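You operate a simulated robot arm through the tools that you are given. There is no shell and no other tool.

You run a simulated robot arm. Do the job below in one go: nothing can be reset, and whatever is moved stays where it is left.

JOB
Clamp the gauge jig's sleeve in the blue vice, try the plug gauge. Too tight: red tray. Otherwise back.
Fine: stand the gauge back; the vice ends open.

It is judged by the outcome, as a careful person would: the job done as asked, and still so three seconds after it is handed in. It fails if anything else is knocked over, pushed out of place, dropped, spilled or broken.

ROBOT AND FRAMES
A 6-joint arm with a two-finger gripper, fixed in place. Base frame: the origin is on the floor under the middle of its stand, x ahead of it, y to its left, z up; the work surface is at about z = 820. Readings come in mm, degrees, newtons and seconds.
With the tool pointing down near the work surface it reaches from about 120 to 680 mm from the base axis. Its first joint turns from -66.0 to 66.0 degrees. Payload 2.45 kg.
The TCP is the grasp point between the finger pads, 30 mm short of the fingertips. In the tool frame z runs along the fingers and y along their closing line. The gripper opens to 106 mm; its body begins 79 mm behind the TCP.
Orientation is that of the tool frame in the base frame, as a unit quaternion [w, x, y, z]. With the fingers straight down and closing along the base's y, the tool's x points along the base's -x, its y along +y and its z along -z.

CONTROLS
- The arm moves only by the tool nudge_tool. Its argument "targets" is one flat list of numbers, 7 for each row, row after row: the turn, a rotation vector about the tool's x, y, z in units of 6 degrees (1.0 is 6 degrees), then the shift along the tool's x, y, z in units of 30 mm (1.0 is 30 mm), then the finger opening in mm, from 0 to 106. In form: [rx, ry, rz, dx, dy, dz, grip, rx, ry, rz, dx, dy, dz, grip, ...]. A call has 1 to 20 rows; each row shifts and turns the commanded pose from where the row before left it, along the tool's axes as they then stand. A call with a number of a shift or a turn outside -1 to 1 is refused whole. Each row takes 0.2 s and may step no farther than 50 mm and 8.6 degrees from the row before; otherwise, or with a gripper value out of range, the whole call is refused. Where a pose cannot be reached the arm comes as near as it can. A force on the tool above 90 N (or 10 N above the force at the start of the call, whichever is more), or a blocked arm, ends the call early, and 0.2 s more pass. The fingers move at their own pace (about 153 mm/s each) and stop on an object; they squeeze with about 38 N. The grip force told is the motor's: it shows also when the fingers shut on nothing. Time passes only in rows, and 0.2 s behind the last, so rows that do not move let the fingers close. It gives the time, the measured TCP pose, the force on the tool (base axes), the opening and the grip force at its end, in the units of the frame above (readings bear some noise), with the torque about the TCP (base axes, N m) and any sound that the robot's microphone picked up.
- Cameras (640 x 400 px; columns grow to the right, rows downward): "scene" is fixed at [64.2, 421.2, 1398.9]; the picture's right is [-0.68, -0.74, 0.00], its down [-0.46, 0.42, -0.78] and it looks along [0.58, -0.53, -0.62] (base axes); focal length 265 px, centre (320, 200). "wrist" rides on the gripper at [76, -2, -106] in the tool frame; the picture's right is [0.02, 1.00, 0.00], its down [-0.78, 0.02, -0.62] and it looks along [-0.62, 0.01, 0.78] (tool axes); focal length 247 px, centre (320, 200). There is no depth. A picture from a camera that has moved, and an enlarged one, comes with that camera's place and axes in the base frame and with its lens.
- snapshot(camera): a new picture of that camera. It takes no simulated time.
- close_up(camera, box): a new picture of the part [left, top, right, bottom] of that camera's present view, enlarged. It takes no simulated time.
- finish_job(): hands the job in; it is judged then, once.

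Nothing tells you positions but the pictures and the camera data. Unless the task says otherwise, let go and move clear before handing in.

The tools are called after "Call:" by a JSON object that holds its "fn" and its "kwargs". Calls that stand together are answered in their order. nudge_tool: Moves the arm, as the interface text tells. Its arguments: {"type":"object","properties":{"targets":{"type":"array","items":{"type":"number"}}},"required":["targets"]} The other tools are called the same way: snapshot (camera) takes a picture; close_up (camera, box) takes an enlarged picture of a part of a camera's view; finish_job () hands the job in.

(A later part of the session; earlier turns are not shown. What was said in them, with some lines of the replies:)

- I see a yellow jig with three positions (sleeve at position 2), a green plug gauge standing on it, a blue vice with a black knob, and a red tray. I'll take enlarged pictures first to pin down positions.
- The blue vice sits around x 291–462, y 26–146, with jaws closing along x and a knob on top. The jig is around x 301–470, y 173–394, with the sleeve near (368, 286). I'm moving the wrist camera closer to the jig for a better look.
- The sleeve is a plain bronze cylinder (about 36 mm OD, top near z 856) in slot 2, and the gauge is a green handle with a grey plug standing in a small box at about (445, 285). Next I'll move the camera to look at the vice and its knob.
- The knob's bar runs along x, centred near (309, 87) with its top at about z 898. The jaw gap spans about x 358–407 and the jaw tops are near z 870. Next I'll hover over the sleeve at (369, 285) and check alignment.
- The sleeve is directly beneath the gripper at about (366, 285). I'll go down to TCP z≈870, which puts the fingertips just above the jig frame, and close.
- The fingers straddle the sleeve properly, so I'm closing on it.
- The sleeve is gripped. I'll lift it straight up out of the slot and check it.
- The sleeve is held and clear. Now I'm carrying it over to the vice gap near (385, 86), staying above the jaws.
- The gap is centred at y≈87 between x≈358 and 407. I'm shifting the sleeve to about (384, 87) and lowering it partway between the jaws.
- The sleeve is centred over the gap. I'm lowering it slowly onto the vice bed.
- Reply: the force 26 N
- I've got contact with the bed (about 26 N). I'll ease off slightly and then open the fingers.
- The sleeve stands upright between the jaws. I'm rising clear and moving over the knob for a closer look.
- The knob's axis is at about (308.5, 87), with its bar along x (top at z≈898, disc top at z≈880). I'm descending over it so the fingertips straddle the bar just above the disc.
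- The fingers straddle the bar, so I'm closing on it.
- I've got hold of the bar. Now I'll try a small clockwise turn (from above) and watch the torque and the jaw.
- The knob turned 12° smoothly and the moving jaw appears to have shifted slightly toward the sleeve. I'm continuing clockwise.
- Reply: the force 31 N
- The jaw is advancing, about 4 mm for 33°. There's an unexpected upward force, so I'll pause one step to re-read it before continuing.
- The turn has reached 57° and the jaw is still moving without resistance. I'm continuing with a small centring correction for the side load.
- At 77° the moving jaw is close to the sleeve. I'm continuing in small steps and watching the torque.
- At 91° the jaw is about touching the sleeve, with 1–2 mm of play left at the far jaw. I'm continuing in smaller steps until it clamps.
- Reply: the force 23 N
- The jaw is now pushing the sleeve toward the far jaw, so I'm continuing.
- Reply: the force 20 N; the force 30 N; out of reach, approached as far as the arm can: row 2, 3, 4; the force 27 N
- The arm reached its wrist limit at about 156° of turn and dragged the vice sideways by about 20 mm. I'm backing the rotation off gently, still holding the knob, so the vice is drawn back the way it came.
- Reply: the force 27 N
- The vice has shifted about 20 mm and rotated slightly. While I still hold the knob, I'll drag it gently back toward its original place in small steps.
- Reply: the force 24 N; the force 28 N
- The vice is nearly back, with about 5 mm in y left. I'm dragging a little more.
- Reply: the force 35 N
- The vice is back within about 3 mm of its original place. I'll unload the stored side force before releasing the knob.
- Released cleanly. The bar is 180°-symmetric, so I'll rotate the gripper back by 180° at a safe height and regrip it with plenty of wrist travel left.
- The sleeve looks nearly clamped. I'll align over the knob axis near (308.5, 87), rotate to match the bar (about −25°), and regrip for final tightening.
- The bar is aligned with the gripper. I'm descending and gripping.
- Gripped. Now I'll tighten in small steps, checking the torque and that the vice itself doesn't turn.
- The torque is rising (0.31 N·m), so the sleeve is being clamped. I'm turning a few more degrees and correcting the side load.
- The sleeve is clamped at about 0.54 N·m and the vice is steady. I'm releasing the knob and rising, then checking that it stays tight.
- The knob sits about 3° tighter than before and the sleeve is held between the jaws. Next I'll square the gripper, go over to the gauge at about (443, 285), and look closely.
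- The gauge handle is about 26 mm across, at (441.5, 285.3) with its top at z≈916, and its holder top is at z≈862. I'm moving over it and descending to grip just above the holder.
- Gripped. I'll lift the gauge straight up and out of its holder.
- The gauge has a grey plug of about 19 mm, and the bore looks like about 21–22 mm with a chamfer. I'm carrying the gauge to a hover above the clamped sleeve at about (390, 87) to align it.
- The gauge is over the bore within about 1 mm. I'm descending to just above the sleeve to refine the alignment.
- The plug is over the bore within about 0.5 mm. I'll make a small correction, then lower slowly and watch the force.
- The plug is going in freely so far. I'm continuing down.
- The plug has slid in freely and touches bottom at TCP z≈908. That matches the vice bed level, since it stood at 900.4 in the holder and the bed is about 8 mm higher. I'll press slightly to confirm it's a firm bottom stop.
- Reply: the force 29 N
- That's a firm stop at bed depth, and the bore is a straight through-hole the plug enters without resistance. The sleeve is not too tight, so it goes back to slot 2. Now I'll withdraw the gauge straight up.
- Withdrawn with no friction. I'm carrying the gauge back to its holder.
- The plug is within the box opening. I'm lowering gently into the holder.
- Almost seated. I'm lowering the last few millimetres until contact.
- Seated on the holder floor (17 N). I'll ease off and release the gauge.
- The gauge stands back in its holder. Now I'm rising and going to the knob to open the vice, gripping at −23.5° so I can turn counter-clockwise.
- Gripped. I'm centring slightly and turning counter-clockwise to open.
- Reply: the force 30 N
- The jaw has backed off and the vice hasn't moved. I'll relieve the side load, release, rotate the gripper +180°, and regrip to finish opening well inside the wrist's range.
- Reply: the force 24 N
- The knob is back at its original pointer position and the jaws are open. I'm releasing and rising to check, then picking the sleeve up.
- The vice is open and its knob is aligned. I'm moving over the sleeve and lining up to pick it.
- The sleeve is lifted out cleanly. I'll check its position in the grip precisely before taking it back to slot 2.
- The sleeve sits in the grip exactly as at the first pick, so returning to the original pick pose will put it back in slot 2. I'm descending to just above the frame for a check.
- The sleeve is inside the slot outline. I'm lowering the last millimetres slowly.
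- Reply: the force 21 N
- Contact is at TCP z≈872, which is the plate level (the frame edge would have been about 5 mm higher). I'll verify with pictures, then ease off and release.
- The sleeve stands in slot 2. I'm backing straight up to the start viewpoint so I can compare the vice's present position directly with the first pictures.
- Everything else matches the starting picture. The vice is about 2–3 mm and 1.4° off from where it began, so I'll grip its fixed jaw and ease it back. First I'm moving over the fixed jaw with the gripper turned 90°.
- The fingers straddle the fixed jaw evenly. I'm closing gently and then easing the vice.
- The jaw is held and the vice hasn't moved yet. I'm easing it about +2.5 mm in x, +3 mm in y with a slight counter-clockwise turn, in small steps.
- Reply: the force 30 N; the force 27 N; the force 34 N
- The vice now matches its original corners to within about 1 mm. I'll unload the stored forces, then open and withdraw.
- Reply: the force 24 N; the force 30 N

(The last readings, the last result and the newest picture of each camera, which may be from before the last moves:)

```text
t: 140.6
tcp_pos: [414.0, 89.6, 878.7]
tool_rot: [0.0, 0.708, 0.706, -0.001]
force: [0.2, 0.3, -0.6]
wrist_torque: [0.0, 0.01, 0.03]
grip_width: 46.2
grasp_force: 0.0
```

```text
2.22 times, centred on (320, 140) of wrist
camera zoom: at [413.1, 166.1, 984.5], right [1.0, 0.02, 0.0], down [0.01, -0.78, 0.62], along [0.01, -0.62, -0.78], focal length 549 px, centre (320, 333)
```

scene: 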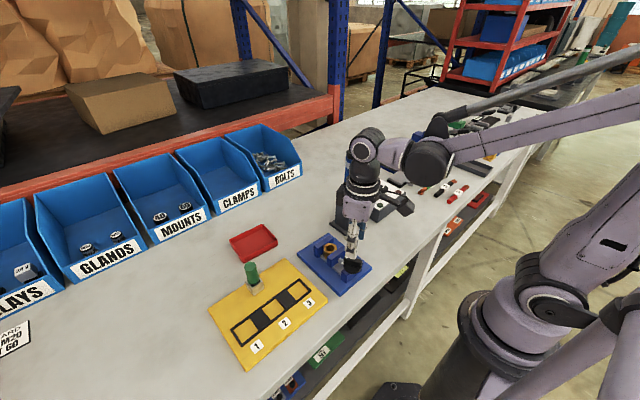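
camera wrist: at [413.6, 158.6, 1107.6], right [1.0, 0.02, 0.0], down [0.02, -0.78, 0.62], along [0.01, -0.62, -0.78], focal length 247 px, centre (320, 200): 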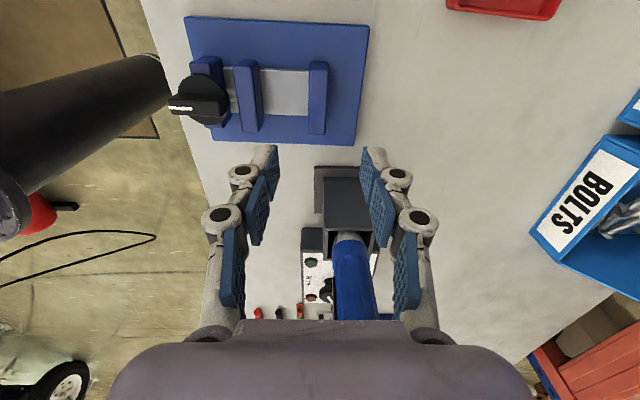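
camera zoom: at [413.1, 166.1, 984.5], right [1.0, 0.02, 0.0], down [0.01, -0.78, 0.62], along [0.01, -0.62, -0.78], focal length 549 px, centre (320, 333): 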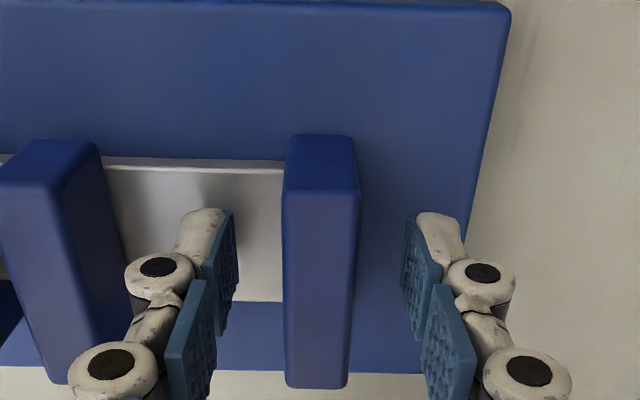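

The vice is released at its original place. I'm withdrawing straight up, squaring the gripper, and returning to the start viewpoint for a last check.

Call:
{"fn": "nudge_tool", "kwargs": {"targets": [0, 0, 0, 0, 0, -0.4, 46, 0, 0, 0, 0, 0, -0.9, 46, 0, 0, 0, 0, 0, -1, 46, 0, 0, 0, 0, 0, -1, 46, 0, 0, 0, 0, 0, -1, 46, 0, 0, 0, 0, 0, -1, 46]}}

Call:
{"fn": "nudge_tool", "kwargs": {"targets": [0, 0, -1, 0, 0, 0, 60, 0, 0, -1, 0, 0, 0, 60, 0, 0, -1, 0, 0, 0, 60, 0, 0, -1, 0, 0, 0, 60, 0, 0, -1, 0, 0, 0, 60, 0, 0, -1, 0, 0, 0, 60, 0, 0, -1, 0, 0, 0, 60, 0, 0, -1, 0, 0, 0, 60, 0, 0, -1, 0, 0, 0, 60, 0, 0, -1, 0, 0, 0, 60, 0, 0, -1, 0, 0, 0, 60, 0, 0, -1, 0, 0, 0, 60, 0, 0, -1, 0, 0, 0, 60, 0, 0, -1, 0, 0, 0, 60, 0, 0, -1, 0, 0, 0, 60]}}

Call:
{"fn": "nudge_tool", "kwargs": {"targets": [0, 0, 0, 0.47, -0.04, -0.85, 60, 0, 0, 0, 0.47, -0.04, -0.85, 60, 0, 0, 0, 0.47, -0.04, -0.85, 60, 0, 0, 0, 0.47, -0.04, -0.85, 60, 0, 0, 0, 0.47, -0.04, -0.85, 60, 0, 0, 0, 0.47, -0.04, -0.85, 60, 0, 0, 0, 0.47, -0.04, -0.85, 60, 0, 0, 0, 0, 0, 0, 60]}}

Call:
{"fn": "snapshot", "kwargs": {"camera": "scene"}}

Call:
{"fn": "snapshot", "kwargs": {"camera": "wrist"}}

Call:
{"fn": "close_up", "kwargs": {"camera": "scene", "box": [200, 210, 380, 380]}}

Call:
{"fn": "close_up", "kwargs": {"camera": "scene", "box": [290, 220, 380, 300]}}

Call:
{"fn": "close_up", "kwargs": {"camera": "wrist", "box": [280, 30, 520, 210]}}

```text
t: 142.0
tcp_pos: [411.9, 86.9, 1037.3]
tool_rot: [0.0, 0.709, 0.705, 0.0]
force: [0.0, 0.3, -0.4]
wrist_torque: [-0.02, 0.0, 0.0]
grip_width: 45.9
grasp_force: 0.0
```

```text
t: 145.2
tcp_pos: [415.0, 89.6, 1035.6]
tool_rot: [0.001, 0.0, 1.0, 0.0]
force: [-0.4, -0.5, 0.2]
wrist_torque: [-0.03, 0.02, -0.01]
grip_width: 60.0
grasp_force: 0.0
```

```text
t: 147.0
tcp_pos: [313.3, 83.8, 1217.0]
tool_rot: [0.0, 0.002, 1.0, 0.0]
force: [-0.9, -0.4, 0.3]
wrist_torque: [-0.03, 0.02, 0.01]
grip_width: 60.0
grasp_force: 0.1
```

```text
taken
```

scene: 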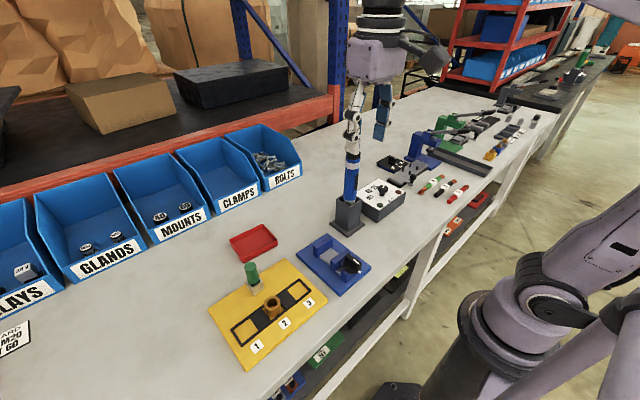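

```text
taken
camera wrist: at [237.3, 81.7, 1323.5], right [-0.02, 1.0, 0.0], down [0.78, 0.01, 0.62], along [0.62, 0.01, -0.78], focal length 247 px, centre (320, 200)
```

wrist: 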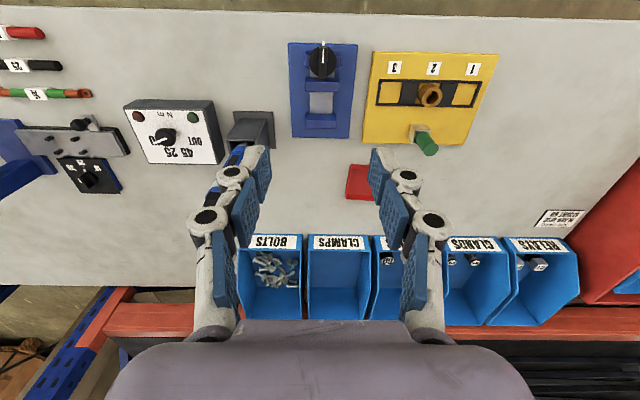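

```text
2.35 times, centred on (290, 295) of scene
camera zoom: at [64.2, 421.2, 1398.9], right [-0.68, -0.74, 0.0], down [-0.46, 0.42, -0.78], along [0.58, -0.53, -0.62], focal length 623 px, centre (391, -24)
```

zoom: 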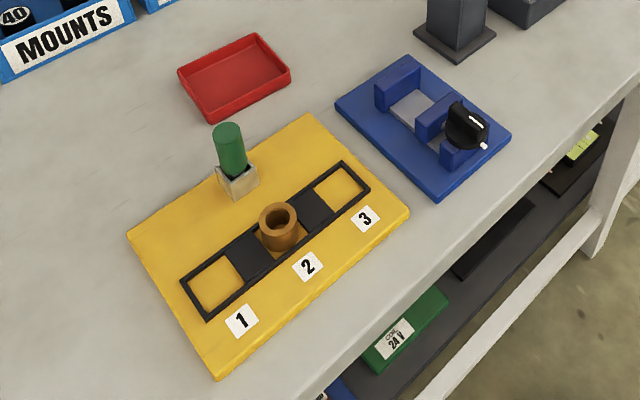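

```text
5.00 times, centred on (335, 260) of scene
camera zoom: at [64.2, 421.2, 1398.9], right [-0.68, -0.74, 0.0], down [-0.46, 0.42, -0.78], along [0.58, -0.53, -0.62], focal length 1324 px, centre (245, -100)
```

zoom: 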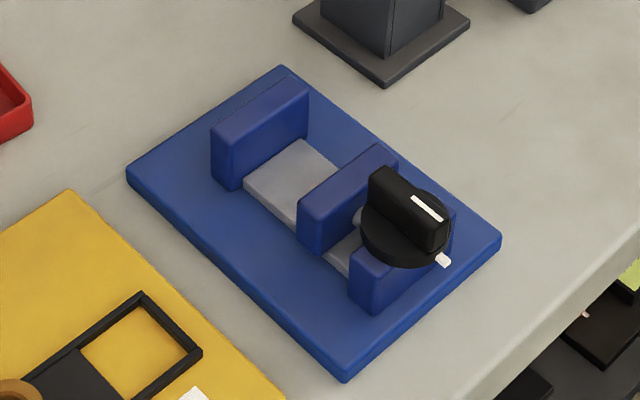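

```text
2.22 times, centred on (400, 120) of wrist
camera zoom: at [237.3, 81.7, 1323.5], right [-0.02, 1.0, 0.0], down [0.78, 0.01, 0.62], along [0.62, 0.01, -0.78], focal length 549 px, centre (142, 378)
```

zoom: 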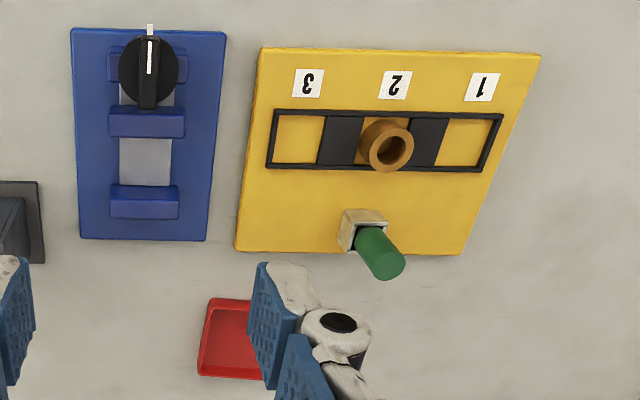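

The final pictures match the start: the sleeve stands in slot 2, the gauge is upright in its holder, the vice is open and back in place, and nothing else has moved. I'm handing the job in.

Call:
{"fn": "finish_job", "kwargs": {}}

```text
The job is handed in.
```

The sleeve passed: the plug gauge slid through it with no resistance and stopped at the vice bed. So I put the sleeve back in slot 2 of the jig rather than in the red tray.

- **Gauge:** it stands upright in its holder again.
- **Vice:** it is fully open, with the knob back at its starting position.
- **Mishap:** while I was clamping, the wrist reached its turning limit and dragged the vice about 20 mm sideways, turning it slightly. After the test I moved it back. In the final pictures it is within about 1 mm of where it started.

Nothing else on the bench moved, and the arm is clear of everything.
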